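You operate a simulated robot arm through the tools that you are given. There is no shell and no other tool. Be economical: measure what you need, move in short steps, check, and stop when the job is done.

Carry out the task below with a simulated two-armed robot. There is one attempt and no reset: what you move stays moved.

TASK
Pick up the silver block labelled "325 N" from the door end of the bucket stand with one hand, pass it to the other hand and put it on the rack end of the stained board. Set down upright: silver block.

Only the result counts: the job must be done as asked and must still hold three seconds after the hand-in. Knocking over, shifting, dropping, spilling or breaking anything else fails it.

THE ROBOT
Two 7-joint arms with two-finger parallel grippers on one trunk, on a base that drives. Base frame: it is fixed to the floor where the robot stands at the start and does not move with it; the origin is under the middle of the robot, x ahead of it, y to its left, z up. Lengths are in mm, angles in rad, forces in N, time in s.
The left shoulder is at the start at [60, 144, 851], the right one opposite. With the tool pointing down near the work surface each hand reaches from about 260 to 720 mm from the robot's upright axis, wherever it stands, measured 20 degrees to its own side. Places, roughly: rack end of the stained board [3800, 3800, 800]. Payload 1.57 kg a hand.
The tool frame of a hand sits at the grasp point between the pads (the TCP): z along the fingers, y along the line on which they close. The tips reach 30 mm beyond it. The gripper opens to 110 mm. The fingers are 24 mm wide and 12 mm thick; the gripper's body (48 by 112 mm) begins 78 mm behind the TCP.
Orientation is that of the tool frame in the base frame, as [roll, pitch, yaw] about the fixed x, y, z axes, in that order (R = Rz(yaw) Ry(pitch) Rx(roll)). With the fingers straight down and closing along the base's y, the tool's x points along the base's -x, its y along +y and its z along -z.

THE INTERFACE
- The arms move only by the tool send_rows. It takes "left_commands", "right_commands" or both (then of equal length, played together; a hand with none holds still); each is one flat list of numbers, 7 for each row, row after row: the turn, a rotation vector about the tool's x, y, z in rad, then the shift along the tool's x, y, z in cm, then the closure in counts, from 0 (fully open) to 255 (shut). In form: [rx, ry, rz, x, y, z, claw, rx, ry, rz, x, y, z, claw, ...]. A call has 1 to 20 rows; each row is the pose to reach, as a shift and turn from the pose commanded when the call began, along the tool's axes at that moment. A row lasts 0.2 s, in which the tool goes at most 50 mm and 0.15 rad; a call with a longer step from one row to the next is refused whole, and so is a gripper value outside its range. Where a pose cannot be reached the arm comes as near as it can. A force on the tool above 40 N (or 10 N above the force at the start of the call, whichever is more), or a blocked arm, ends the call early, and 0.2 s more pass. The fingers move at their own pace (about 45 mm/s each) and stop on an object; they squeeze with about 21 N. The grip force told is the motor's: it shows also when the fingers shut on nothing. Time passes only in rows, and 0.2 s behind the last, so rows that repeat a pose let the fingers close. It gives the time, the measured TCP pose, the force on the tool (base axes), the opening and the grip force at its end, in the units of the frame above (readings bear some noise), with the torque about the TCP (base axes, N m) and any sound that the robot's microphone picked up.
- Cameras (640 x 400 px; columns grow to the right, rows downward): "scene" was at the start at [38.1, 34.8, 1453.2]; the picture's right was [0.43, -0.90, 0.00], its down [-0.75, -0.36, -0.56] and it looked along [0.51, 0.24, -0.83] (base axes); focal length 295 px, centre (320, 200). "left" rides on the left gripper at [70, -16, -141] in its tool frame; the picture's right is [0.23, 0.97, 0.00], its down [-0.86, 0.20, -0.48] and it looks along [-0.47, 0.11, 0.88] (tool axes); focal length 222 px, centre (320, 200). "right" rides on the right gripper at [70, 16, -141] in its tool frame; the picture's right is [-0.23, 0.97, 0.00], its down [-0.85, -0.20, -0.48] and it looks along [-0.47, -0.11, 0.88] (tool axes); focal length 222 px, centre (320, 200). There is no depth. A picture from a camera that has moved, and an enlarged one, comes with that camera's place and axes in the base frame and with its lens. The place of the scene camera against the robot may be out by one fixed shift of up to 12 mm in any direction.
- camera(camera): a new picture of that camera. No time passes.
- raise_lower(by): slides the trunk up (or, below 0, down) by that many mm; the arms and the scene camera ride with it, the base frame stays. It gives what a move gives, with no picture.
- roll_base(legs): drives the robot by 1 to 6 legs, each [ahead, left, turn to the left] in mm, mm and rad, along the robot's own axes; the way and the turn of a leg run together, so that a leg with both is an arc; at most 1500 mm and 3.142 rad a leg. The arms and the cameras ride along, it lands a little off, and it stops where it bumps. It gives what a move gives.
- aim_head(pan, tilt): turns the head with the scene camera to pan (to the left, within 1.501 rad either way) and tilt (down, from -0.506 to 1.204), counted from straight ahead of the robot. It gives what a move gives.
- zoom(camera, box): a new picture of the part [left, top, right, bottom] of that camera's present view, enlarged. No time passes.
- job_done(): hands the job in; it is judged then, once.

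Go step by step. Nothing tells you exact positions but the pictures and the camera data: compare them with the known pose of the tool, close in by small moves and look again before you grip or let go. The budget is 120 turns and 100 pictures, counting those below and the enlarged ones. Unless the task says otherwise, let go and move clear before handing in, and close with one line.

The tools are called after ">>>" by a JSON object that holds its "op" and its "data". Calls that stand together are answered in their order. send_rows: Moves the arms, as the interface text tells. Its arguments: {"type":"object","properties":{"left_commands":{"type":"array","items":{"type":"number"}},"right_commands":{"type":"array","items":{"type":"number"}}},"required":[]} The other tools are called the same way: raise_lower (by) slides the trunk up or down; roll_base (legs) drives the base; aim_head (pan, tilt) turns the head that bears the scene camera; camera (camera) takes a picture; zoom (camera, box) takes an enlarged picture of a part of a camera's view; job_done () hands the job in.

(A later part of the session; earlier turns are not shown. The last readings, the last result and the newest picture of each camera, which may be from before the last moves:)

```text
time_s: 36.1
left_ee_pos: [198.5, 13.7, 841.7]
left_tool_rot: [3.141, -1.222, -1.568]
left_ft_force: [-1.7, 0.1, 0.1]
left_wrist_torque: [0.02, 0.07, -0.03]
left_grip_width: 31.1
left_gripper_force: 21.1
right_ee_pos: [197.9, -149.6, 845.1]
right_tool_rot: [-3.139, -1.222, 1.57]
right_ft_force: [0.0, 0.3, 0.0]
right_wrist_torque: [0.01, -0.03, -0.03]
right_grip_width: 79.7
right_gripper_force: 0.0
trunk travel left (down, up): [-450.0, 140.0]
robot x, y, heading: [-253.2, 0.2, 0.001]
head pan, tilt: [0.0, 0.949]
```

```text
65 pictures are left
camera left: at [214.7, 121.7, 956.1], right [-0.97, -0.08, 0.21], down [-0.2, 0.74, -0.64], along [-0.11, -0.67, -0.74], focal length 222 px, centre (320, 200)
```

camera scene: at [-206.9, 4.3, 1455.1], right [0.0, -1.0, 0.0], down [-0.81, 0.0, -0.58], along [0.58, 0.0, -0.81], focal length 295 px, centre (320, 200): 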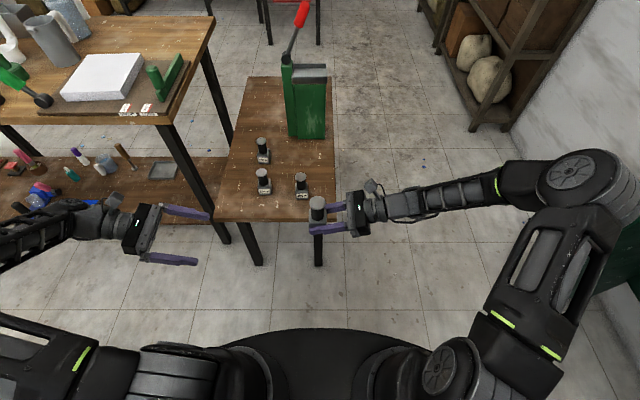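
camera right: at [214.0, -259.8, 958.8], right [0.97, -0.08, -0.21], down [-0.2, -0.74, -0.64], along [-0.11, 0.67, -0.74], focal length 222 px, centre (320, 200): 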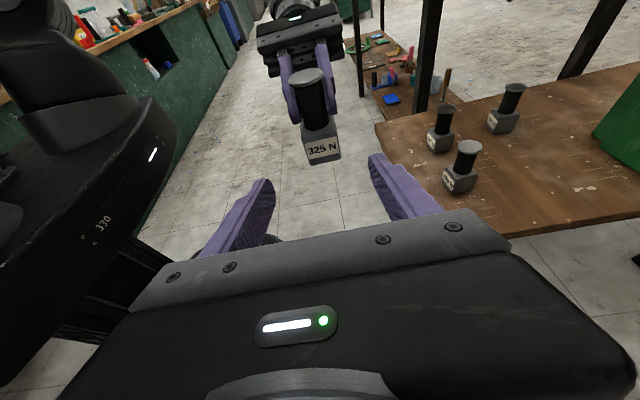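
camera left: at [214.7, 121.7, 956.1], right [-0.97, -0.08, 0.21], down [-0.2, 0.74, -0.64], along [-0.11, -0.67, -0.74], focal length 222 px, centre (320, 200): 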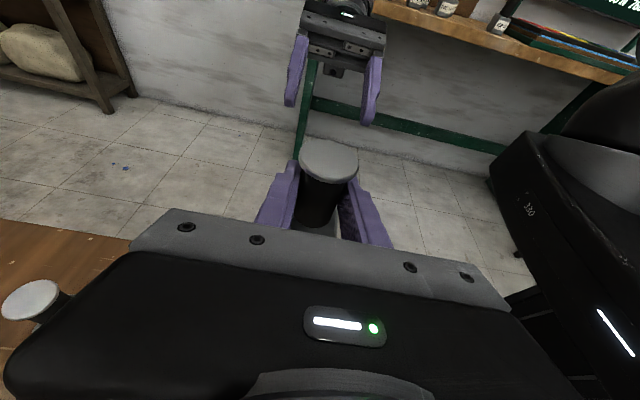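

The left hand holds the block upright alone. I fold the right hand back to tool-down and yaw the left hand so its fingers point ahead, for a narrower driving posture.

>>> {"op": "send_rows", "data": {"right_commands": [0, -0.136, 0, 0, 0, 0, 70, 0, -0.272, 0, 0, 0, 0, 70, 0, -0.407, 0, 0, 0, 0, 70, 0, -0.543, 0, 0, 0, 0, 70, 0, -0.679, 0, 0, 0, 0, 70, 0, -0.815, 0, 0, 0, 0, 70, 0, -0.95, 0, 0, 0, 0, 70, 0, -1.086, 0, 0, 0, 0, 70, 0, -1.222, 0, 0, 0, 0, 70]}}

>>> {"op": "send_rows", "data": {"left_commands": [0.123, 0, -0.045, -0.43, -0.7, -1.18, 255, 0.246, 0, -0.09, -0.86, -1.4, -2.35, 255, 0.369, 0, -0.134, -1.28, -2.1, -3.53, 255, 0.492, 0, -0.179, -1.71, -2.8, -4.7, 255, 0.615, 0, -0.224, -2.14, -3.5, -5.88, 255, 0.738, 0, -0.269, -2.57, -4.2, -7.05, 255, 0.861, 0, -0.313, -2.99, -4.9, -8.23, 255, 0.984, 0, -0.358, -3.42, -5.6, -9.4, 255, 1.107, 0, -0.403, -3.85, -6.3, -10.58, 255, 1.23, 0, -0.448, -4.28, -7.0, -11.75, 255, 1.353, 0, -0.492, -4.7, -7.7, -12.9, 255, 1.476, 0, -0.537, -5.13, -8.0, -14.1, 255]}}

>>> {"op": "camera", "data": {"camera": "scene"}}

>>> {"op": "camera", "data": {"camera": "left"}}

```text
time_s: 38.1
left_ee_pos: [199.6, 13.5, 842.2]
left_tool_rot: [3.138, -1.221, -1.569]
left_ft_force: [-0.4, 0.6, -0.8]
left_wrist_torque: [0.04, 0.06, -0.03]
left_grip_width: 31.2
left_gripper_force: 21.4
right_ee_pos: [198.1, -150.8, 845.1]
right_tool_rot: [3.141, 0.003, 1.571]
right_ft_force: [0.2, -0.8, 0.5]
right_wrist_torque: [0.02, 0.02, 0.01]
right_grip_width: 79.7
right_gripper_force: 0.1
trunk travel left (down, up): [-450.0, 140.0]
robot x, y, heading: [-252.2, 3.0, -0.0]
head pan, tilt: [0.0, 0.949]
```

```text
time_s: 40.8
left_ee_pos: [266.0, 132.5, 840.8]
left_tool_rot: [3.138, -1.22, -0.325]
left_ft_force: [-0.4, -0.7, 0.1]
left_wrist_torque: [-0.07, 0.08, -0.06]
left_grip_width: 31.2
left_gripper_force: 21.8
left hand out of reach, approached as far as the arm can: row 10, 11, 12
right_ee_pos: [199.1, -149.7, 844.7]
right_tool_rot: [3.141, 0.001, 1.571]
right_ft_force: [1.0, 0.2, -0.6]
right_wrist_torque: [0.0, -0.01, 0.01]
right_grip_width: 79.8
right_gripper_force: 0.1
trunk travel left (down, up): [-450.0, 140.0]
robot x, y, heading: [-255.9, 0.2, -0.003]
head pan, tilt: [0.0, 0.949]
```

```text
64 pictures are left
camera scene: at [-206.9, 4.4, 1455.1], right [0.0, -1.0, 0.0], down [-0.81, 0.0, -0.58], along [0.58, 0.0, -0.81], focal length 295 px, centre (320, 200)
```

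scene: 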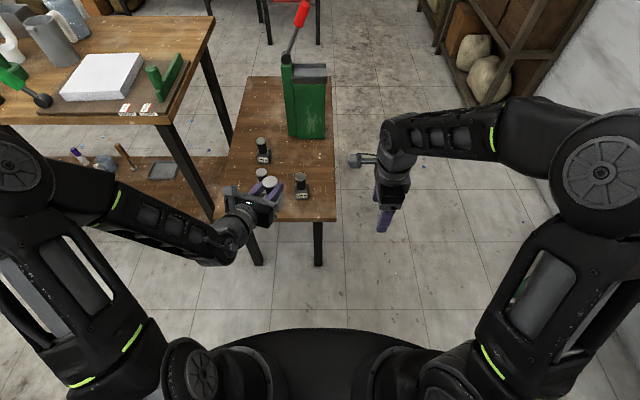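

```text
63 pictures are left
camera left: at [167.4, 181.1, 955.5], right [-0.24, -0.95, 0.21], down [-0.77, 0.05, -0.64], along [0.59, -0.32, -0.74], focal length 222 px, centre (320, 200)
```

left: 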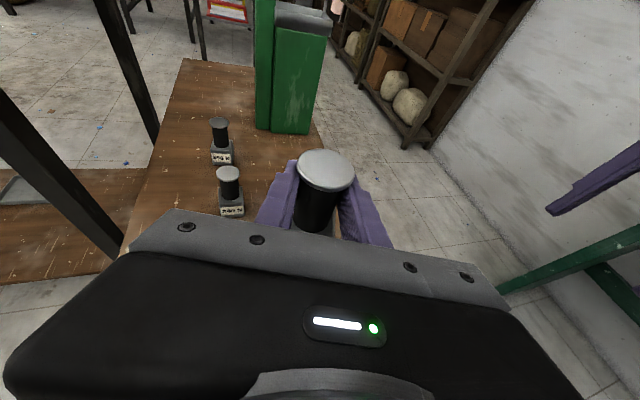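

Good compact posture. I turn left toward the aisle, shift a little, and look along it.

>>> {"op": "roll_base", "data": {"legs": [[0, 0, 1.571], [0, -80, 0]]}}

>>> {"op": "aim_head", "data": {"pan": 0, "tilt": 0.5}}

>>> {"op": "camera", "data": {"camera": "scene"}}

```text
time_s: 45.7
left_ee_pos: [-320.4, 517.9, 841.7]
left_tool_rot: [-3.141, -1.221, 1.277]
left_ft_force: [0.4, 0.0, -0.4]
left_wrist_torque: [-0.04, 0.02, -0.01]
left_grip_width: 31.5
left_gripper_force: 21.0
right_ee_pos: [-36.7, 459.4, 844.8]
right_tool_rot: [3.141, -0.002, -3.108]
right_ft_force: [0.1, 0.2, -0.1]
right_wrist_torque: [-0.02, 0.06, -0.01]
right_grip_width: 79.8
right_gripper_force: 0.0
trunk travel left (down, up): [-450.0, 140.0]
robot x, y, heading: [-167.2, 1.5, 1.603]
head pan, tilt: [0.0, 0.949]
```

```text
time_s: 46.6
left_ee_pos: [-320.6, 517.6, 841.6]
left_tool_rot: [3.139, -1.222, 1.279]
left_ft_force: [-0.3, 0.8, -0.3]
left_wrist_torque: [-0.04, 0.04, 0.0]
left_grip_width: 31.5
left_gripper_force: 21.0
right_ee_pos: [-36.5, 458.8, 844.6]
right_tool_rot: [3.141, -0.001, -3.107]
right_ft_force: [-0.1, 0.1, 1.3]
right_wrist_torque: [0.02, 0.0, -0.02]
right_grip_width: 79.8
right_gripper_force: 0.0
trunk travel left (down, up): [-450.0, 140.0]
robot x, y, heading: [-177.4, -0.2, 1.602]
head pan, tilt: [0.0, 0.499]
```

```text
62 pictures are left
camera scene: at [-171.3, 68.4, 1492.5], right [1.0, 0.03, 0.0], down [0.02, -0.48, -0.88], along [-0.03, 0.88, -0.48], focal length 295 px, centre (320, 200)
```

scene: 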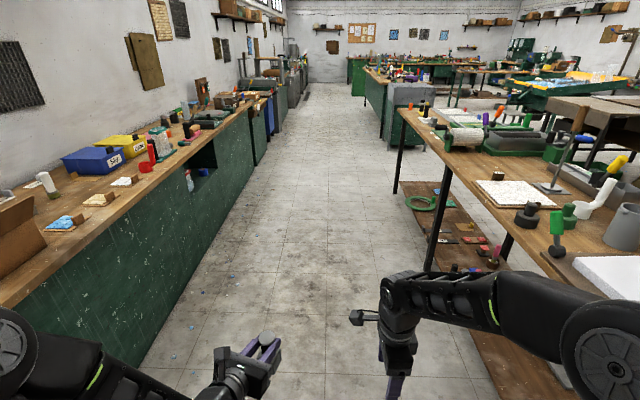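

The aisle is clear with about 270 mm either side. I straighten and drive 2.8 m down it.

>>> {"op": "roll_base", "data": {"legs": [[0, 0, -0.031], [1400, 0, 0], [1400, 0, 0]]}}

>>> {"op": "aim_head", "data": {"pan": -0.8, "tilt": 0.4}}

>>> {"op": "camera", "data": {"camera": "scene"}}

```text
time_s: 60.5
left_ee_pos: [-373.5, 3311.0, 841.8]
left_tool_rot: [3.139, -1.22, 1.269]
left_ft_force: [-0.1, -0.8, 0.0]
left_wrist_torque: [-0.04, 0.0, 0.01]
left_grip_width: 31.6
left_gripper_force: 21.2
right_ee_pos: [-89.4, 3250.4, 843.7]
right_tool_rot: [-3.14, -0.001, -3.123]
right_ft_force: [0.0, -0.2, 0.8]
right_wrist_torque: [0.01, 0.01, -0.03]
right_grip_width: 79.9
right_gripper_force: 0.0
trunk travel left (down, up): [-450.0, 140.0]
robot x, y, heading: [-231.1, 2796.3, 1.598]
head pan, tilt: [0.0, 0.499]
```

```text
time_s: 61.6
left_ee_pos: [-372.0, 3310.0, 841.4]
left_tool_rot: [3.139, -1.22, 1.269]
left_ft_force: [0.2, 0.7, -0.1]
left_wrist_torque: [-0.08, 0.02, -0.03]
left_grip_width: 31.4
left_gripper_force: 20.9
right_ee_pos: [-91.0, 3251.0, 845.2]
right_tool_rot: [-3.141, 0.001, -3.119]
right_ft_force: [0.3, -0.4, -0.6]
right_wrist_torque: [-0.01, 0.01, -0.02]
right_grip_width: 80.0
right_gripper_force: 0.0
trunk travel left (down, up): [-450.0, 140.0]
robot x, y, heading: [-230.5, 2791.8, 1.598]
head pan, tilt: [-0.799, 0.4]
```

```text
61 pictures are left
camera scene: at [-161.5, 2835.3, 1501.7], right [0.71, -0.7, 0.0], down [-0.27, -0.28, -0.92], along [0.65, 0.66, -0.39], focal length 295 px, centre (320, 200)
```

scene: 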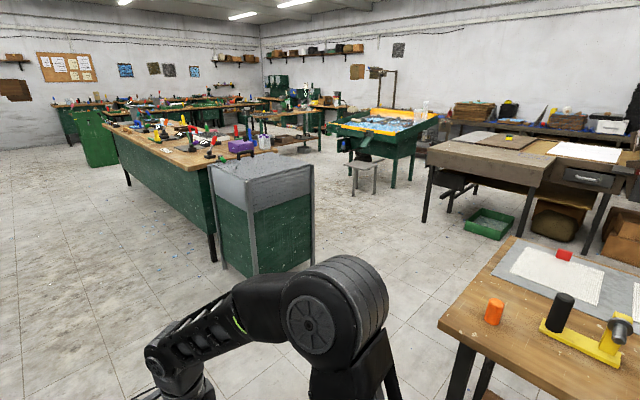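

Bench ends at y≈3060 and the grey desk begins at y≈4430, so I'll pass between at y≈3750. I drive ahead and turn right to face +x.

>>> {"op": "roll_base", "data": {"legs": [[950, 0, 0], [0, 0, -1.598]]}}

>>> {"op": "aim_head", "data": {"pan": 0.0, "tilt": 0.4}}

>>> {"op": "camera", "data": {"camera": "scene"}}

```text
time_s: 70.5
left_ee_pos: [274.0, 3874.0, 841.4]
left_tool_rot: [3.138, -1.219, -0.346]
left_ft_force: [0.5, -0.1, 0.0]
left_wrist_torque: [0.01, 0.06, 0.02]
left_grip_width: 31.5
left_gripper_force: 20.6
right_ee_pos: [201.1, 3594.0, 843.3]
right_tool_rot: [3.141, 0.0, 1.55]
right_ft_force: [0.8, -0.4, -0.7]
right_wrist_torque: [-0.05, -0.02, 0.0]
right_grip_width: 79.8
right_gripper_force: 0.1
trunk travel left (down, up): [-450.0, 140.0]
robot x, y, heading: [-246.3, 3758.2, -0.017]
head pan, tilt: [-0.799, 0.4]
```

```text
time_s: 71.7
left_ee_pos: [276.3, 3875.9, 840.2]
left_tool_rot: [3.139, -1.22, -0.345]
left_ft_force: [0.2, -0.6, 0.2]
left_wrist_torque: [0.02, 0.07, 0.03]
left_grip_width: 31.5
left_gripper_force: 20.8
right_ee_pos: [201.8, 3594.9, 844.7]
right_tool_rot: [3.14, -0.001, 1.549]
right_ft_force: [-0.5, 0.1, -0.3]
right_wrist_torque: [-0.01, -0.01, -0.03]
right_grip_width: 79.6
right_gripper_force: 0.1
trunk travel left (down, up): [-450.0, 140.0]
robot x, y, heading: [-246.3, 3756.6, -0.019]
head pan, tilt: [0.0, 0.4]
```

```text
60 pictures are left
camera scene: at [-180.1, 3758.0, 1501.7], right [-0.02, -1.0, 0.0], down [-0.39, 0.01, -0.92], along [0.92, -0.02, -0.39], focal length 295 px, centre (320, 200)
```

scene: 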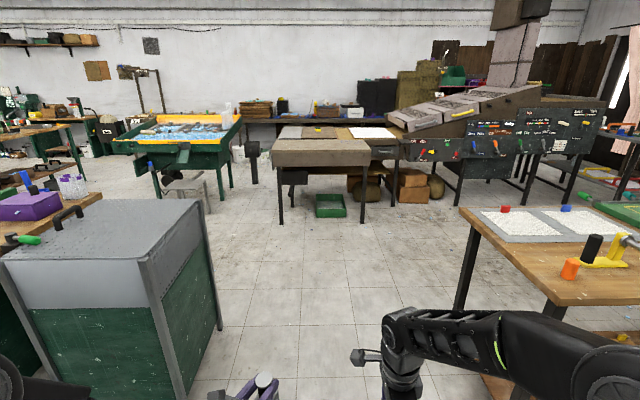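

The table's near legs are at x≈2710, y 3220–4135. I shift right to centre in the gap and drive forward 1.9 m.

>>> {"op": "roll_base", "data": {"legs": [[0, -150, 0.019], [1000, 0, 0], [900, 0, 0]]}}

>>> {"op": "aim_head", "data": {"pan": 0.2, "tilt": 0.45}}

>>> {"op": "camera", "data": {"camera": "scene"}}

>>> {"op": "zoom", "data": {"camera": "scene", "box": [280, 60, 520, 210]}}

```text
time_s: 82.2
left_ee_pos: [2176.1, 3722.7, 841.3]
left_tool_rot: [3.138, -1.22, -0.332]
left_ft_force: [0.1, 0.3, -0.6]
left_wrist_torque: [0.02, 0.04, 0.02]
left_grip_width: 31.4
left_gripper_force: 21.3
right_ee_pos: [2106.3, 3440.6, 844.8]
right_tool_rot: [3.141, 0.0, 1.563]
right_ft_force: [-0.5, -0.7, 0.3]
right_wrist_torque: [0.01, 0.02, 0.0]
right_grip_width: 79.8
right_gripper_force: 0.1
trunk travel left (down, up): [-450.0, 140.0]
robot x, y, heading: [1654.7, 3595.1, -0.011]
head pan, tilt: [0.0, 0.4]
```

```text
time_s: 82.9
left_ee_pos: [2175.3, 3723.0, 840.8]
left_tool_rot: [3.138, -1.219, -0.332]
left_ft_force: [0.2, -0.5, -0.7]
left_wrist_torque: [0.0, 0.03, -0.03]
left_grip_width: 31.4
left_gripper_force: 21.4
right_ee_pos: [2107.4, 3440.7, 844.1]
right_tool_rot: [-3.14, 0.0, 1.562]
right_ft_force: [0.6, 0.2, 0.2]
right_wrist_torque: [-0.02, -0.03, 0.0]
right_grip_width: 79.8
right_gripper_force: 0.1
trunk travel left (down, up): [-450.0, 140.0]
robot x, y, heading: [1653.1, 3594.1, -0.008]
head pan, tilt: [0.201, 0.45]
```

```text
59 pictures are left
camera scene: at [1720.1, 3617.6, 1497.0], right [0.19, -0.98, 0.0], down [-0.43, -0.08, -0.9], along [0.88, 0.17, -0.44], focal length 295 px, centre (320, 200)
```

scene: 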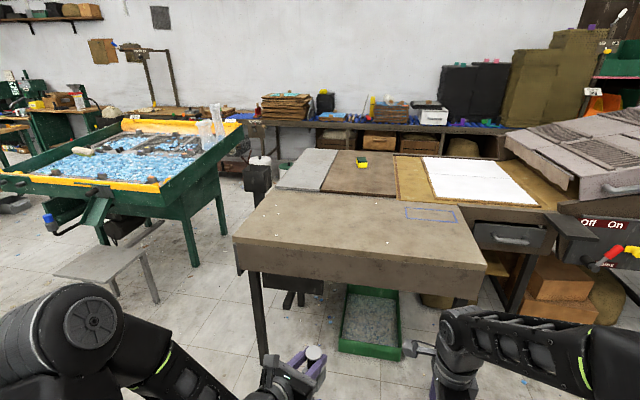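

```text
2.67 times, centred on (400, 135) of scene
camera zoom: at [1720.1, 3617.6, 1497.0], right [0.19, -0.98, 0.0], down [-0.43, -0.08, -0.9], along [0.88, 0.17, -0.44], focal length 788 px, centre (107, 373)
```

zoom: 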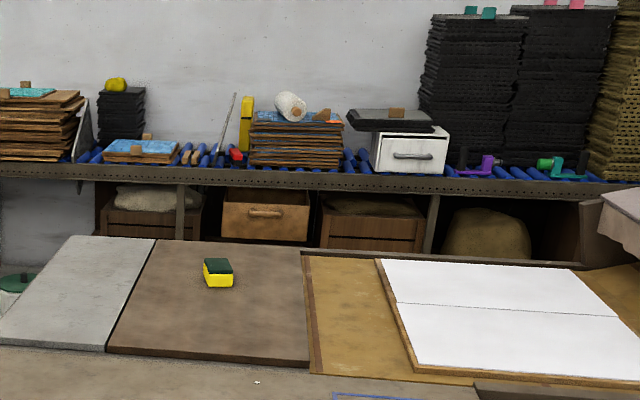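

The stained board spans about x 3230–4030, y 3485–3910, with the sponge near (3680, 3702); the rack lies beyond at +x. There is a black post near the table's far-left side that I need to place before picking my approach.

>>> {"op": "zoom", "data": {"camera": "scene", "box": [140, 100, 340, 310]}}

>>> {"op": "zoom", "data": {"camera": "scene", "box": [420, 120, 640, 340]}}

```text
1.90 times, centred on (240, 205) of scene
camera zoom: at [1720.1, 3617.6, 1497.0], right [0.19, -0.98, 0.0], down [-0.43, -0.08, -0.9], along [0.88, 0.17, -0.44], focal length 563 px, centre (472, 190)
```

zoom: 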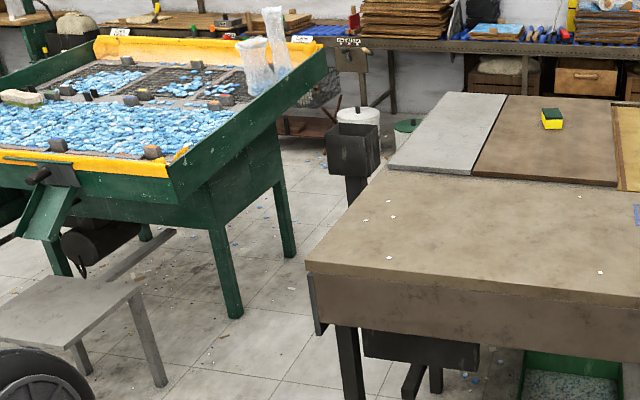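

```text
1.82 times, centred on (530, 230) of scene
camera zoom: at [1720.1, 3617.6, 1497.0], right [0.19, -0.98, 0.0], down [-0.43, -0.08, -0.9], along [0.88, 0.17, -0.44], focal length 537 px, centre (-62, 146)
```

zoom: 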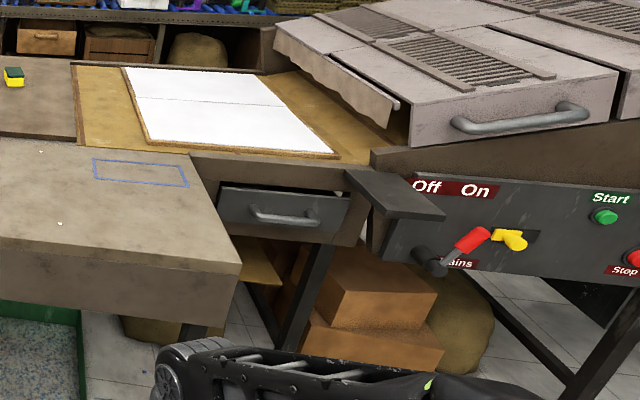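

The north side looks like the way in, between the table (north edge y≈4190) and the blue tray (edge y≈4850), but a black post stands somewhere there. I strafe left to look straight down that corridor.

>>> {"op": "roll_base", "data": {"legs": [[150, 0, 0], [0, 850, 0.01]]}}

>>> {"op": "aim_head", "data": {"pan": 0.0, "tilt": 0.45}}

>>> {"op": "camera", "data": {"camera": "scene"}}

>>> {"op": "zoom", "data": {"camera": "scene", "box": [260, 50, 480, 270]}}

```text
time_s: 88.3
left_ee_pos: [2322.9, 4557.2, 841.7]
left_tool_rot: [3.136, -1.219, -0.31]
left_ft_force: [-0.1, 0.4, -0.5]
left_wrist_torque: [0.04, 0.06, -0.01]
left_grip_width: 31.4
left_gripper_force: 21.1
right_ee_pos: [2258.7, 4273.6, 844.3]
right_tool_rot: [-3.141, 0.001, 1.583]
right_ft_force: [0.1, -0.5, -0.4]
right_wrist_torque: [-0.06, 0.01, 0.03]
right_grip_width: 79.7
right_gripper_force: 0.1
trunk travel left (down, up): [-450.0, 140.0]
robot x, y, heading: [1803.6, 4421.0, 0.012]
head pan, tilt: [0.201, 0.45]
```

```text
time_s: 89.0
left_ee_pos: [2321.8, 4555.5, 840.7]
left_tool_rot: [3.135, -1.219, -0.31]
left_ft_force: [0.6, 0.0, 0.2]
left_wrist_torque: [0.03, 0.03, 0.0]
left_grip_width: 31.5
left_gripper_force: 21.2
right_ee_pos: [2259.9, 4274.0, 843.6]
right_tool_rot: [-3.14, -0.001, 1.584]
right_ft_force: [0.0, 0.4, 0.3]
right_wrist_torque: [0.0, -0.01, 0.0]
right_grip_width: 79.9
right_gripper_force: 0.0
trunk travel left (down, up): [-450.0, 140.0]
robot x, y, heading: [1805.2, 4415.6, 0.012]
head pan, tilt: [0.0, 0.45]
```

```text
55 pictures are left
camera scene: at [1871.2, 4423.7, 1497.0], right [0.01, -1.0, 0.0], down [-0.44, -0.01, -0.9], along [0.9, 0.01, -0.44], focal length 295 px, centre (320, 200)
```

scene: 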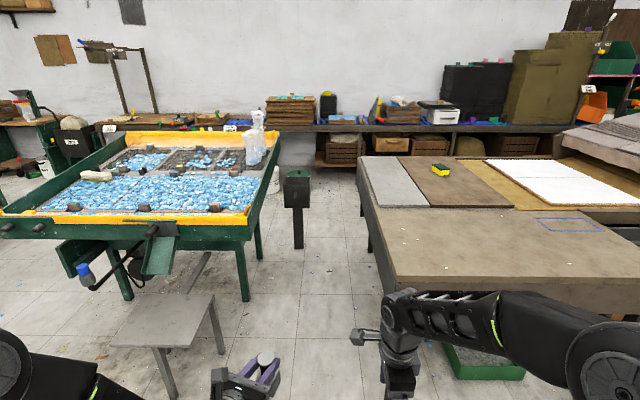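

```text
1.82 times, centred on (370, 160) of scene
camera zoom: at [1871.2, 4423.7, 1497.0], right [0.01, -1.0, 0.0], down [-0.44, -0.01, -0.9], along [0.9, 0.01, -0.44], focal length 537 px, centre (229, 273)
```

zoom: 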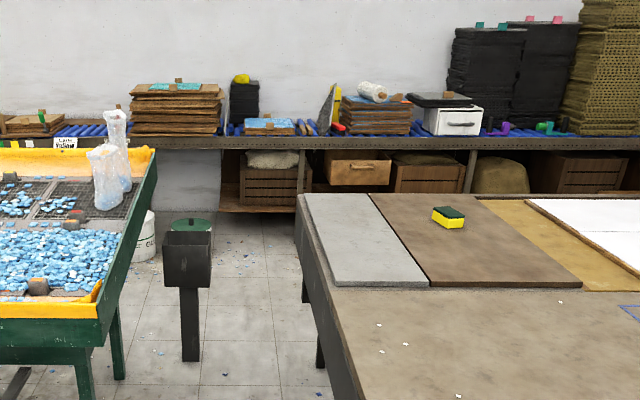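

The post is free-standing at about (3983, 4636), only ~650 high. I'll stand at about (3620, 4500) facing the table (south), entering by strafing. First raise the trunk, move ahead a bit, and turn right.

>>> {"op": "raise_lower", "data": {"by": 138}}

>>> {"op": "roll_base", "data": {"legs": [[270, 60, 0], [0, 0, -1.583]]}}

>>> {"op": "aim_head", "data": {"pan": 1.1, "tilt": 0.6}}

>>> {"op": "camera", "data": {"camera": "scene"}}

```text
time_s: 90.7
left_ee_pos: [2322.1, 4555.5, 980.2]
left_tool_rot: [3.136, -1.22, -0.312]
left_ft_force: [0.2, 0.7, -5.5]
left_wrist_torque: [0.02, 0.04, 0.04]
left_grip_width: 31.3
left_gripper_force: 20.9
right_ee_pos: [2260.0, 4272.8, 981.9]
right_tool_rot: [3.141, 0.0, 1.582]
right_ft_force: [-0.4, 0.6, -0.2]
right_wrist_torque: [0.0, -0.03, -0.03]
right_grip_width: 79.7
right_gripper_force: 0.2
trunk travel left (down, up): [-588.0, 2.0]
robot x, y, heading: [1805.6, 4420.4, 0.01]
head pan, tilt: [0.0, 0.45]
```

```text
time_s: 96.5
left_ee_pos: [2196.1, 3959.9, 978.6]
left_tool_rot: [3.139, -1.221, -1.912]
left_ft_force: [-0.8, -0.4, -6.7]
left_wrist_torque: [0.06, 0.0, -0.01]
left_grip_width: 31.5
left_gripper_force: 20.9
right_ee_pos: [1914.8, 4030.0, 982.7]
right_tool_rot: [-3.141, -0.001, -0.017]
right_ft_force: [-0.1, 0.9, 0.4]
right_wrist_torque: [0.0, 0.0, 0.03]
right_grip_width: 79.8
right_gripper_force: 0.2
trunk travel left (down, up): [-588.0, 2.0]
robot x, y, heading: [2071.3, 4482.5, -1.582]
head pan, tilt: [0.0, 0.45]
```

```text
time_s: 97.8
left_ee_pos: [2194.4, 3959.9, 979.9]
left_tool_rot: [3.137, -1.219, -1.909]
left_ft_force: [-0.5, 0.0, -5.5]
left_wrist_torque: [0.03, -0.03, -0.02]
left_grip_width: 31.6
left_gripper_force: 21.0
right_ee_pos: [1914.1, 4030.3, 982.7]
right_tool_rot: [3.141, 0.001, -0.015]
right_ft_force: [-0.5, 0.2, 0.5]
right_wrist_torque: [-0.03, 0.02, -0.02]
right_grip_width: 80.1
right_gripper_force: 0.1
trunk travel left (down, up): [-588.0, 2.0]
robot x, y, heading: [2073.4, 4479.2, -1.587]
head pan, tilt: [1.1, 0.6]
```

```text
53 pictures are left
camera scene: at [2154.8, 4472.7, 1621.5], right [-0.47, -0.88, 0.0], down [-0.5, 0.27, -0.82], along [0.73, -0.39, -0.57], focal length 295 px, centre (320, 200)
```

scene: 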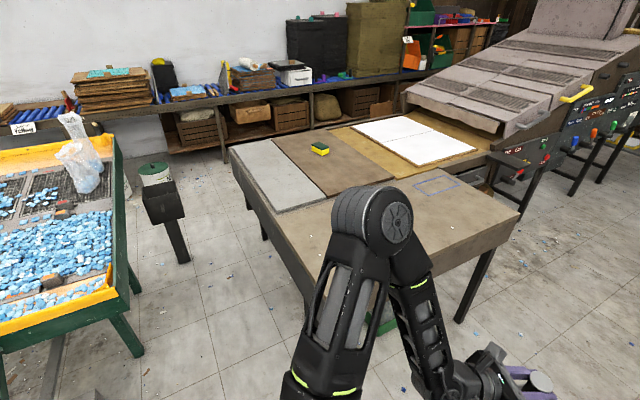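

The corridor is clear between y≈4190 and y≈4810. I strafe left in two parts, keeping y≈4500.

>>> {"op": "roll_base", "data": {"legs": [[-30, 0, 0.014], [0, 760, 0]]}}

>>> {"op": "camera", "data": {"camera": "scene"}}

```text
time_s: 102.4
left_ee_pos: [2964.1, 3992.1, 979.0]
left_tool_rot: [3.138, -1.22, -1.892]
left_ft_force: [-0.3, -1.2, -6.3]
left_wrist_torque: [0.06, -0.02, -0.04]
left_grip_width: 31.3
left_gripper_force: 20.7
right_ee_pos: [2682.6, 4057.1, 982.3]
right_tool_rot: [3.141, 0.001, 0.0]
right_ft_force: [0.2, -0.2, -0.6]
right_wrist_torque: [-0.03, 0.02, -0.02]
right_grip_width: 79.8
right_gripper_force: 0.0
trunk travel left (down, up): [-588.0, 2.0]
robot x, y, heading: [2834.6, 4509.8, -1.572]
head pan, tilt: [1.1, 0.6]
```

```text
52 pictures are left
camera scene: at [2915.5, 4503.2, 1621.4], right [-0.45, -0.89, 0.0], down [-0.5, 0.26, -0.82], along [0.74, -0.37, -0.57], focal length 295 px, centre (320, 200)
```

scene: 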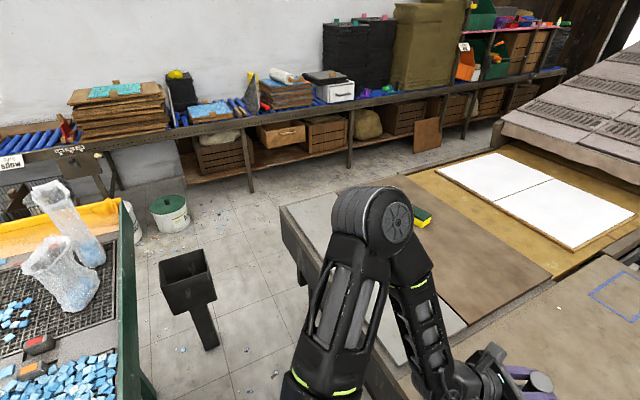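

Still clear; the post box edge is near x≈3940. I strafe on to x≈3595.

>>> {"op": "roll_base", "data": {"legs": [[0, 760, 0]]}}

>>> {"op": "aim_head", "data": {"pan": 0.35, "tilt": 0.8}}

>>> {"op": "camera", "data": {"camera": "scene"}}

>>> {"op": "camera", "data": {"camera": "left"}}

```text
time_s: 106.5
left_ee_pos: [3726.6, 3987.2, 978.4]
left_tool_rot: [3.136, -1.22, -1.903]
left_ft_force: [-0.1, -0.1, -4.9]
left_wrist_torque: [0.06, -0.01, -0.02]
left_grip_width: 31.5
left_gripper_force: 21.0
right_ee_pos: [3446.3, 4054.8, 982.4]
right_tool_rot: [-3.141, -0.001, -0.01]
right_ft_force: [-0.2, 0.2, 0.0]
right_wrist_torque: [-0.01, 0.04, 0.01]
right_grip_width: 79.9
right_gripper_force: 0.0
trunk travel left (down, up): [-588.0, 2.0]
robot x, y, heading: [3601.3, 4509.7, -1.583]
head pan, tilt: [1.1, 0.6]
```

```text
time_s: 107.6
left_ee_pos: [3726.5, 3986.8, 978.9]
left_tool_rot: [3.138, -1.218, -1.905]
left_ft_force: [0.3, 0.6, -5.1]
left_wrist_torque: [0.03, 0.01, 0.01]
left_grip_width: 31.8
left_gripper_force: 21.4
right_ee_pos: [3444.8, 4054.1, 983.1]
right_tool_rot: [-3.141, 0.0, -0.012]
right_ft_force: [-0.1, -0.2, -0.2]
right_wrist_torque: [0.03, 0.0, -0.01]
right_grip_width: 79.8
right_gripper_force: 0.0
trunk travel left (down, up): [-588.0, 2.0]
robot x, y, heading: [3603.4, 4506.0, -1.579]
head pan, tilt: [0.351, 0.799]
```

```text
51 pictures are left
camera scene: at [3631.7, 4463.7, 1604.6], right [-0.94, -0.33, 0.0], down [-0.24, 0.68, -0.7], along [0.23, -0.66, -0.72], focal length 295 px, centre (320, 200)
```

scene: 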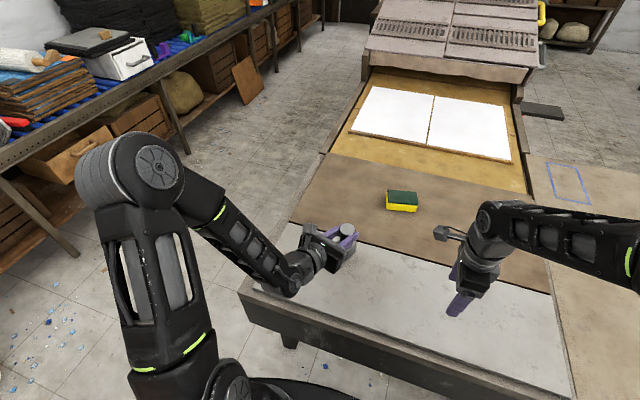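

```text
50 pictures are left
camera left: at [3777.8, 4082.2, 1093.1], right [-0.94, 0.25, 0.21], down [0.06, 0.77, -0.64], along [-0.32, -0.59, -0.74], focal length 222 px, centre (320, 200)
```

left: 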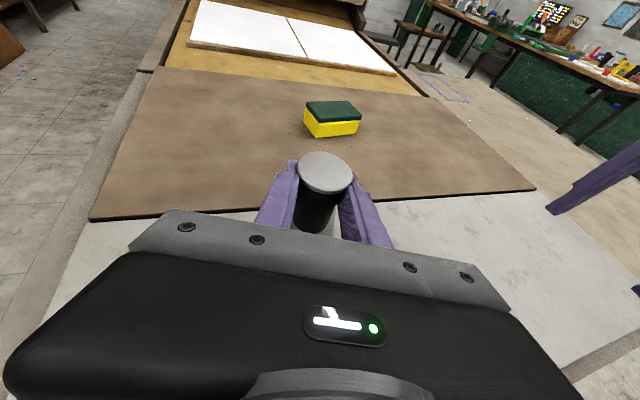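

I'm in position: board spans about x 3140–3952, y 3420–3866, sponge near (3585, 3650). I'll place the block near (3810, 3770). First a small forward test move to see how the commanded axes behave.

>>> {"op": "send_rows", "data": {"left_commands": [0, 0, 0, -0.5, 0, 1.5, 255, 0, 0, 0, -1.0, 0, 3, 255]}}

```text
time_s: 108.2
left_ee_pos: [3718.6, 3961.8, 958.5]
left_tool_rot: [3.137, -1.218, -1.905]
left_ft_force: [0.4, -0.2, -5.8]
left_wrist_torque: [0.05, 0.01, -0.02]
left_grip_width: 31.3
left_gripper_force: 20.8
right_ee_pos: [3445.1, 4056.0, 981.6]
right_tool_rot: [3.142, 0.0, -0.011]
right_ft_force: [0.2, 0.0, 0.5]
right_wrist_torque: [0.01, -0.04, 0.0]
right_grip_width: 79.7
right_gripper_force: 0.0
trunk travel left (down, up): [-588.0, 2.0]
robot x, y, heading: [3602.0, 4509.4, -1.571]
head pan, tilt: [0.351, 0.799]
```

The axes behave as measured. I now carry the block over (3810, 3770) at the same height, yawing the hand to point straight ahead.

>>> {"op": "send_rows", "data": {"left_commands": [0.052, 0, -0.019, 0.81, -2.43, 2.23, 255, 0.103, 0, -0.038, 1.62, -4.87, 4.45, 255, 0.155, 0, -0.056, 2.43, -7.3, 6.68, 255, 0.207, 0, -0.075, 3.24, -9.73, 8.9, 255, 0.258, 0, -0.094, 4.05, -12.17, 11.13, 255, 0.31, 0, -0.113, 4.86, -14.6, 13.36, 255, 0.31, 0, -0.113, 4.86, -14.6, 13.36, 255]}}

>>> {"op": "camera", "data": {"camera": "left"}}

>>> {"op": "camera", "data": {"camera": "scene"}}

```text
time_s: 108.8
left_ee_pos: [3743.9, 3914.4, 926.7]
left_tool_rot: [2.691, -1.149, -1.341]
left_ft_force: [-1.4, 6.8, 21.6]
left_wrist_torque: [-0.33, -0.21, -0.04]
left_grip_width: 32.5
left_gripper_force: 21.1
left hand out of reach, approached as far as the arm can: row 2, 3
right_ee_pos: [3444.8, 4056.1, 984.2]
right_tool_rot: [3.14, 0.001, -0.012]
right_ft_force: [-0.2, -0.6, -0.4]
right_wrist_torque: [0.04, 0.02, -0.02]
right_grip_width: 80.0
right_gripper_force: 0.0
trunk travel left (down, up): [-588.0, 2.0]
robot x, y, heading: [3601.1, 4506.3, -1.58]
head pan, tilt: [0.351, 0.799]
stopped in row 3 (left hand): the force on the tool passed its limit (the readings are from after the stop); the commanded pose is now the measured one
```

```text
49 pictures are left
camera left: at [3799.5, 4010.6, 1038.3], right [-0.92, 0.09, 0.38], down [-0.16, 0.81, -0.57], along [-0.36, -0.58, -0.73], focal length 222 px, centre (320, 200)
```

left: 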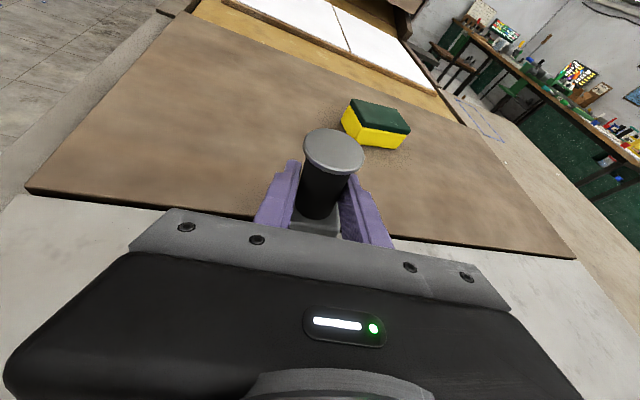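

```text
48 pictures are left
camera scene: at [3631.0, 4465.0, 1605.0], right [-0.94, -0.33, 0.0], down [-0.24, 0.68, -0.7], along [0.23, -0.66, -0.72], focal length 295 px, centre (320, 200)
```

scene: 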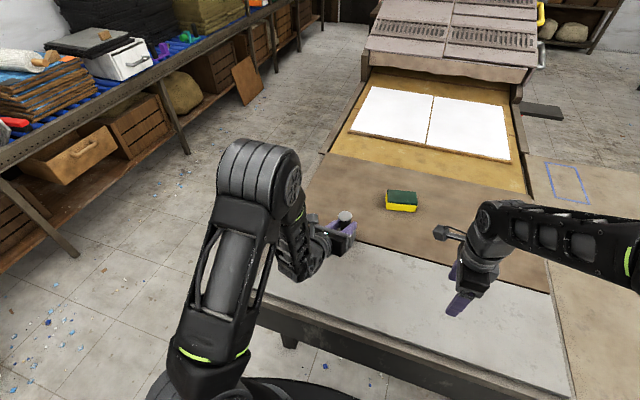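

The arm ran into its reach limit, swung elbow and tilted the hand about 10°; the block is still held. I gently raise and level the hand again.

>>> {"op": "send_rows", "data": {"left_commands": [0, 0, 0, 0.9, 0.18, -0.37, 255, 0, 0.006, 0.04, 1.8, 0.35, -0.73, 255, 0, 0.012, 0.08, 2.7, 0.53, -1.1, 255, 0, 0.017, 0.12, 2.7, 0.53, -1.1, 255, 0, 0.023, 0.16, 2.7, 0.53, -1.1, 255, 0, 0.028, 0.193, 2.7, 0.53, -1.1, 255, 0, 0.028, 0.193, 2.7, 0.53, -1.1, 255]}}

>>> {"op": "camera", "data": {"camera": "left"}}

```text
time_s: 110.4
left_ee_pos: [3746.1, 3916.4, 950.2]
left_tool_rot: [-3.14, -1.206, -1.823]
left_ft_force: [1.1, -0.3, -6.0]
left_wrist_torque: [0.02, -0.1, 0.08]
left_grip_width: 31.4
left_gripper_force: 21.0
right_ee_pos: [3446.6, 4055.8, 982.2]
right_tool_rot: [-3.141, 0.0, -0.01]
right_ft_force: [-0.3, 0.0, 0.5]
right_wrist_torque: [0.01, -0.04, -0.02]
right_grip_width: 79.8
right_gripper_force: 0.0
trunk travel left (down, up): [-588.0, 2.0]
robot x, y, heading: [3601.5, 4506.5, -1.582]
head pan, tilt: [0.351, 0.799]
```

```text
47 pictures are left
camera left: at [3788.9, 4014.6, 1065.4], right [-0.96, 0.16, 0.21], down [-0.01, 0.78, -0.63], along [-0.27, -0.61, -0.75], focal length 222 px, centre (320, 200)
```

left: 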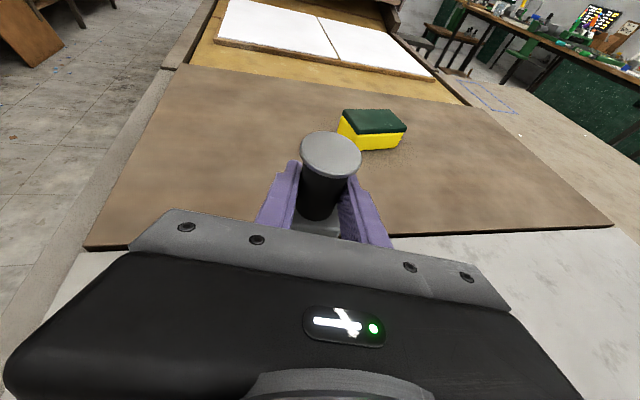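

Hand is level again, but the disc appears shifted in the grip, so the block may have pivoted. I zoom in to judge its tilt.

>>> {"op": "zoom", "data": {"camera": "left", "box": [240, 110, 420, 250]}}

>>> {"op": "zoom", "data": {"camera": "scene", "box": [290, 170, 410, 260]}}

>>> {"op": "camera", "data": {"camera": "right"}}

```text
2.86 times, centred on (330, 180) of left
camera zoom: at [3788.9, 4014.6, 1065.4], right [-0.96, 0.16, 0.21], down [-0.01, 0.78, -0.63], along [-0.27, -0.61, -0.75], focal length 635 px, centre (291, 257)
```

zoom: 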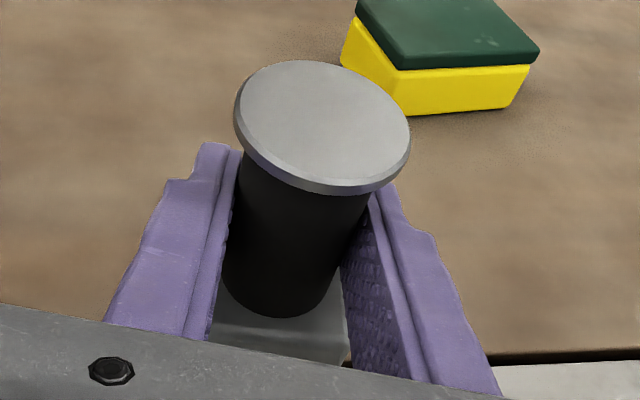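

```text
4.44 times, centred on (350, 215) of scene
camera zoom: at [3631.6, 4463.5, 1604.6], right [-0.94, -0.33, 0.0], down [-0.24, 0.68, -0.7], along [0.23, -0.66, -0.72], focal length 1313 px, centre (187, 133)
```

zoom: 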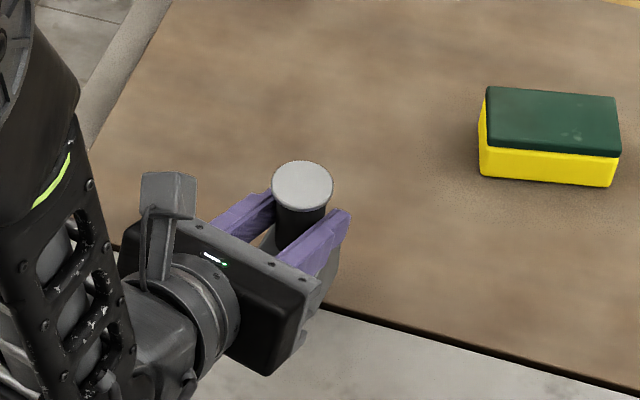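

```text
44 pictures are left
camera right: at [3515.0, 4036.8, 1124.6], right [-0.24, -0.97, 0.0], down [-0.85, 0.21, 0.48], along [-0.46, 0.11, -0.88], focal length 222 px, centre (320, 200)
```

right: 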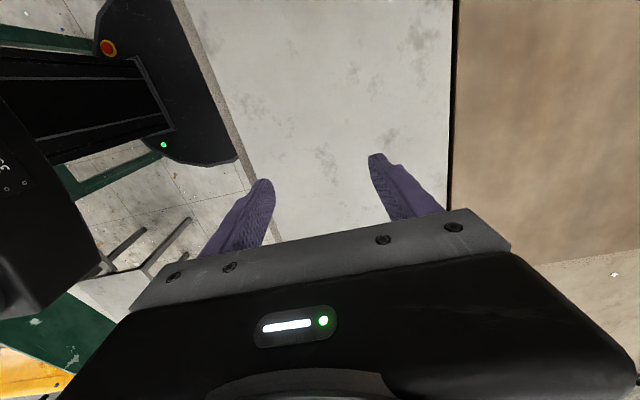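

The block is upright within a few degrees. I rotate the base slightly left (0.1 rad) to bring the hand toward x≈3800 without straining the arm.

>>> {"op": "roll_base", "data": {"legs": [[0, 0, 0.1]]}}

>>> {"op": "send_rows", "data": {"left_commands": [0, 0, 0, 0.34, 0, 0.94, 255, 0, 0, 0, 0.68, 0, 1.88, 255, 0, 0, 0, 1.03, 0, 2.82, 255, 0, 0, 0, 1.37, 0, 3.76, 255, 0, 0, 0, 1.37, 0, 3.76, 255]}}

```text
time_s: 111.4
left_ee_pos: [3805.3, 3933.2, 949.0]
left_tool_rot: [-3.14, -1.207, -1.72]
left_ft_force: [0.7, 0.2, -5.2]
left_wrist_torque: [0.08, -0.09, 0.02]
left_grip_width: 31.0
left_gripper_force: 20.8
right_ee_pos: [3492.3, 4040.5, 982.0]
right_tool_rot: [3.141, 0.0, 0.091]
right_ft_force: [-0.1, -0.8, 0.2]
right_wrist_torque: [-0.02, -0.01, 0.01]
right_grip_width: 79.9
right_gripper_force: 0.1
trunk travel left (down, up): [-588.0, 2.0]
robot x, y, heading: [3601.0, 4503.2, -1.479]
head pan, tilt: [0.351, 0.799]
```

```text
time_s: 112.6
left_ee_pos: [3799.5, 3893.4, 950.4]
left_tool_rot: [3.14, -1.206, -1.722]
left_ft_force: [0.5, 0.6, -5.6]
left_wrist_torque: [0.04, -0.11, 0.06]
left_grip_width: 30.9
left_gripper_force: 20.6
right_ee_pos: [3492.8, 4041.9, 981.6]
right_tool_rot: [-3.14, 0.001, 0.09]
right_ft_force: [-1.2, -0.5, -1.1]
right_wrist_torque: [0.0, -0.02, 0.01]
right_grip_width: 79.9
right_gripper_force: 0.0
trunk travel left (down, up): [-588.0, 2.0]
robot x, y, heading: [3599.9, 4501.4, -1.483]
head pan, tilt: [0.351, 0.799]
```

Smooth. I extend further forward to bring the block over about (3805, 3775).

>>> {"op": "send_rows", "data": {"left_commands": [0, 0, 0, 0.47, -0.29, 1.24, 255, 0, 0, 0, 0.95, -0.58, 2.48, 255, 0, 0, 0, 1.42, -0.86, 3.71, 255, 0, 0, 0, 1.89, -1.15, 4.95, 255, 0, 0, 0, 2.36, -1.44, 6.19, 255, 0, 0, 0, 2.84, -1.73, 7.43, 255, 0, 0, 0, 3.31, -2.0, 8.66, 255, 0, 0, 0, 3.78, -2.3, 9.9, 255, 0, 0, 0, 3.78, -2.3, 9.9, 255]}}

>>> {"op": "camera", "data": {"camera": "left"}}

>>> {"op": "camera", "data": {"camera": "scene"}}

```text
time_s: 114.6
left_ee_pos: [3807.4, 3784.5, 949.1]
left_tool_rot: [-3.14, -1.205, -1.724]
left_ft_force: [-0.3, 0.0, -5.7]
left_wrist_torque: [0.09, -0.02, 0.0]
left_grip_width: 31.4
left_gripper_force: 21.0
right_ee_pos: [3491.6, 4040.4, 983.1]
right_tool_rot: [-3.14, 0.0, 0.091]
right_ft_force: [0.5, -0.6, -0.5]
right_wrist_torque: [-0.01, -0.01, -0.04]
right_grip_width: 79.9
right_gripper_force: 0.1
trunk travel left (down, up): [-588.0, 2.0]
robot x, y, heading: [3600.7, 4504.4, -1.481]
head pan, tilt: [0.351, 0.799]
```

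```text
43 pictures are left
camera left: at [3838.7, 3888.3, 1065.0], right [-0.98, 0.07, 0.21], down [-0.08, 0.77, -0.63], along [-0.21, -0.63, -0.75], focal length 222 px, centre (320, 200)
```

left: 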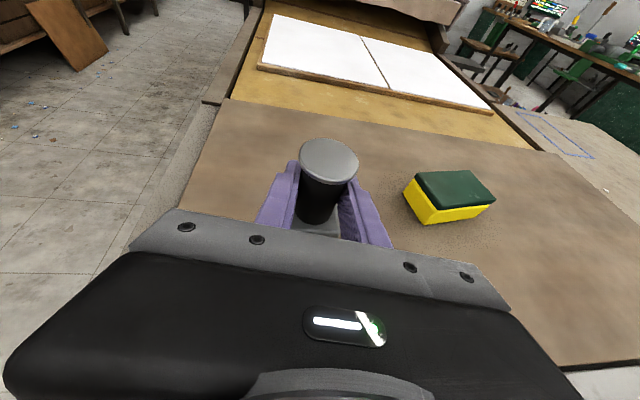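

```text
42 pictures are left
camera scene: at [3636.1, 4466.4, 1604.6], right [-0.9, -0.43, 0.0], down [-0.31, 0.65, -0.7], along [0.3, -0.63, -0.72], focal length 295 px, centre (320, 200)
```

scene: 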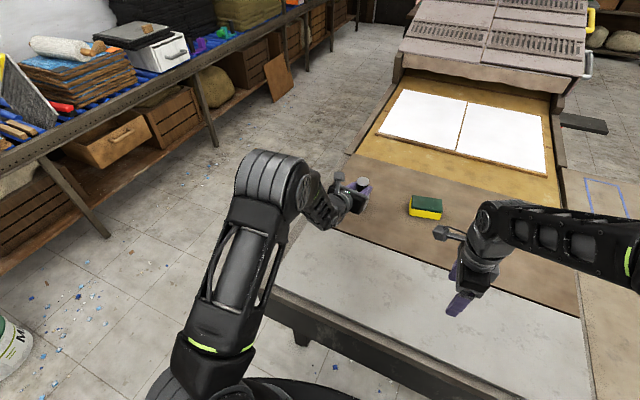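

The block is over about (3806, 3775), well on the rack end and clear of the sponge. I lower it 50 mm, slowly.

>>> {"op": "send_rows", "data": {"left_commands": [0, 0, 0, -0.93, 0, 0.36, 255, 0, 0, 0, -1.87, 0, 0.71, 255, 0, 0, 0, -2.8, 0, 1.07, 255, 0, 0, 0, -3.74, 0, 1.43, 255, 0, 0, 0, -4.67, 0, 1.785, 255, 0, 0, 0, -4.67, 0, 1.785, 255]}}

>>> {"op": "camera", "data": {"camera": "left"}}

>>> {"op": "zoom", "data": {"camera": "scene", "box": [310, 160, 430, 240]}}

```text
time_s: 115.7
left_ee_pos: [3806.7, 3779.6, 919.9]
left_tool_rot: [-3.137, -1.239, -1.724]
left_ft_force: [0.5, 2.2, 10.8]
left_wrist_torque: [-0.21, 0.11, -0.14]
left_grip_width: 30.8
left_gripper_force: 21.2
right_ee_pos: [3493.0, 4042.6, 980.6]
right_tool_rot: [3.141, -0.001, 0.092]
right_ft_force: [-0.5, 0.4, 0.7]
right_wrist_torque: [0.03, -0.01, -0.02]
right_grip_width: 79.6
right_gripper_force: 0.0
trunk travel left (down, up): [-588.0, 2.0]
robot x, y, heading: [3600.2, 4504.5, -1.475]
head pan, tilt: [0.351, 0.799]
stopped in row 5 (left hand): the force on the tool passed its limit (the readings are from after the stop); the commanded pose is now the measured one
```

```text
41 pictures are left
camera left: at [3839.7, 3886.2, 1031.7], right [-0.97, 0.07, 0.21], down [-0.09, 0.75, -0.65], along [-0.21, -0.65, -0.73], focal length 222 px, centre (320, 200)
```

left: 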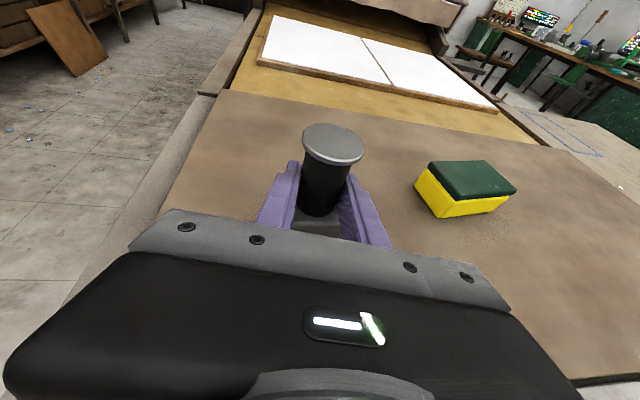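

```text
5.00 times, centred on (370, 200) of scene
camera zoom: at [3635.9, 4467.8, 1604.4], right [-0.9, -0.43, 0.0], down [-0.31, 0.65, -0.7], along [0.3, -0.63, -0.72], focal length 1477 px, centre (70, 200)
```

zoom: 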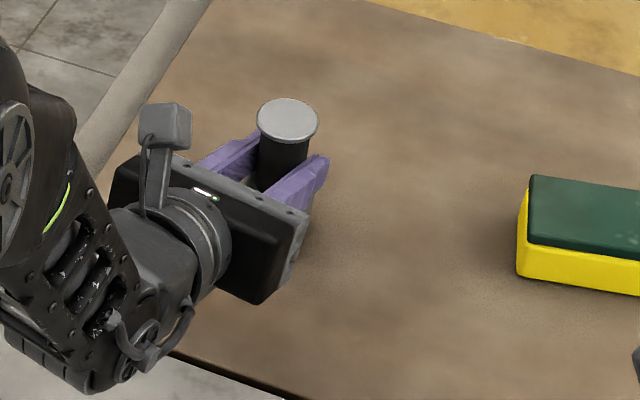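

The block bottom met the board earlier than I assumed; triangulating the sponge's corner gives a board surface near z≈850, consistent with contact. I check the block's attitude close up.

>>> {"op": "zoom", "data": {"camera": "left", "box": [240, 100, 420, 240]}}

```text
2.86 times, centred on (330, 170) of left
camera zoom: at [3839.7, 3886.2, 1031.7], right [-0.97, 0.07, 0.21], down [-0.09, 0.75, -0.65], along [-0.21, -0.65, -0.73], focal length 635 px, centre (291, 286)
```

zoom: 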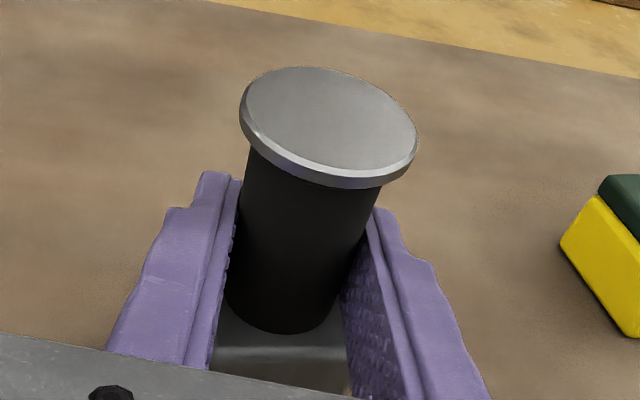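

The block stands essentially upright on the board. I hold still to read the residual force before releasing.

>>> {"op": "send_rows", "data": {"left_commands": [0, 0, 0, 0, 0, 0, 255, 0, 0, 0, 0, 0, 0, 255]}}

```text
time_s: 116.3
left_ee_pos: [3806.5, 3781.0, 919.6]
left_tool_rot: [-3.14, -1.236, -1.723]
left_ft_force: [1.2, -7.0, 16.5]
left_wrist_torque: [-0.96, 0.25, 0.06]
left_grip_width: 30.7
left_gripper_force: 21.1
right_ee_pos: [3490.7, 4042.6, 984.0]
right_tool_rot: [3.141, -0.003, 0.089]
right_ft_force: [0.7, -0.9, 0.2]
right_wrist_torque: [-0.03, 0.0, -0.01]
right_grip_width: 79.6
right_gripper_force: 0.0
trunk travel left (down, up): [-588.0, 2.0]
robot x, y, heading: [3603.2, 4505.3, -1.48]
head pan, tilt: [0.351, 0.799]
```

There's 16 N of press with a moment, so I back off upward about 2 mm to relieve it.

>>> {"op": "send_rows", "data": {"left_commands": [0, 0, 0, 0.1, 0, -0.035, 255, 0, 0, 0, 0.2, 0, -0.07, 255, 0, 0, 0, 0.2, 0, -0.07, 255]}}

>>> {"op": "zoom", "data": {"camera": "left", "box": [240, 100, 420, 240]}}

```text
time_s: 117.1
left_ee_pos: [3807.6, 3780.0, 920.4]
left_tool_rot: [-3.138, -1.235, -1.722]
left_ft_force: [0.2, -7.5, 13.9]
left_wrist_torque: [-0.95, 0.28, 0.16]
left_grip_width: 30.7
left_gripper_force: 20.7
right_ee_pos: [3491.8, 4043.0, 983.7]
right_tool_rot: [3.14, -0.002, 0.091]
right_ft_force: [-0.5, -0.4, -0.1]
right_wrist_torque: [-0.01, -0.02, 0.01]
right_grip_width: 79.7
right_gripper_force: 0.1
trunk travel left (down, up): [-588.0, 2.0]
robot x, y, heading: [3597.4, 4508.9, -1.478]
head pan, tilt: [0.351, 0.799]
```

```text
2.86 times, centred on (330, 170) of left
camera zoom: at [3839.4, 3886.7, 1032.2], right [-0.97, 0.07, 0.21], down [-0.09, 0.76, -0.65], along [-0.21, -0.65, -0.73], focal length 635 px, centre (291, 286)
```

zoom: 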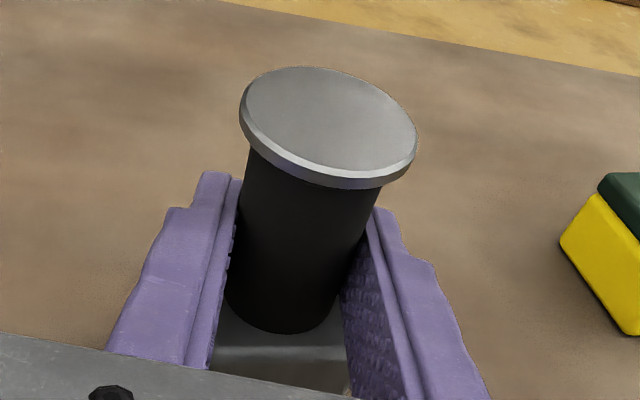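

>>> {"op": "send_rows", "data": {"left_commands": [0, 0, 0, 0.15, 0, -0.05, 255, 0, 0, 0, 0.3, 0, -0.1, 255, 0, 0, 0, 0.3, 0, -0.1, 255]}}

```text
time_s: 117.9
left_ee_pos: [3807.0, 3780.7, 918.9]
left_tool_rot: [-3.141, -1.227, -1.721]
left_ft_force: [-0.4, -3.6, 4.1]
left_wrist_torque: [-0.51, 0.25, 0.05]
left_grip_width: 30.9
left_gripper_force: 20.8
right_ee_pos: [3492.6, 4041.8, 982.0]
right_tool_rot: [3.141, 0.001, 0.091]
right_ft_force: [0.0, -0.1, 0.2]
right_wrist_torque: [0.01, 0.01, 0.0]
right_grip_width: 79.8
right_gripper_force: 0.1
trunk travel left (down, up): [-588.0, 2.0]
robot x, y, heading: [3602.7, 4506.9, -1.482]
head pan, tilt: [0.351, 0.799]
```

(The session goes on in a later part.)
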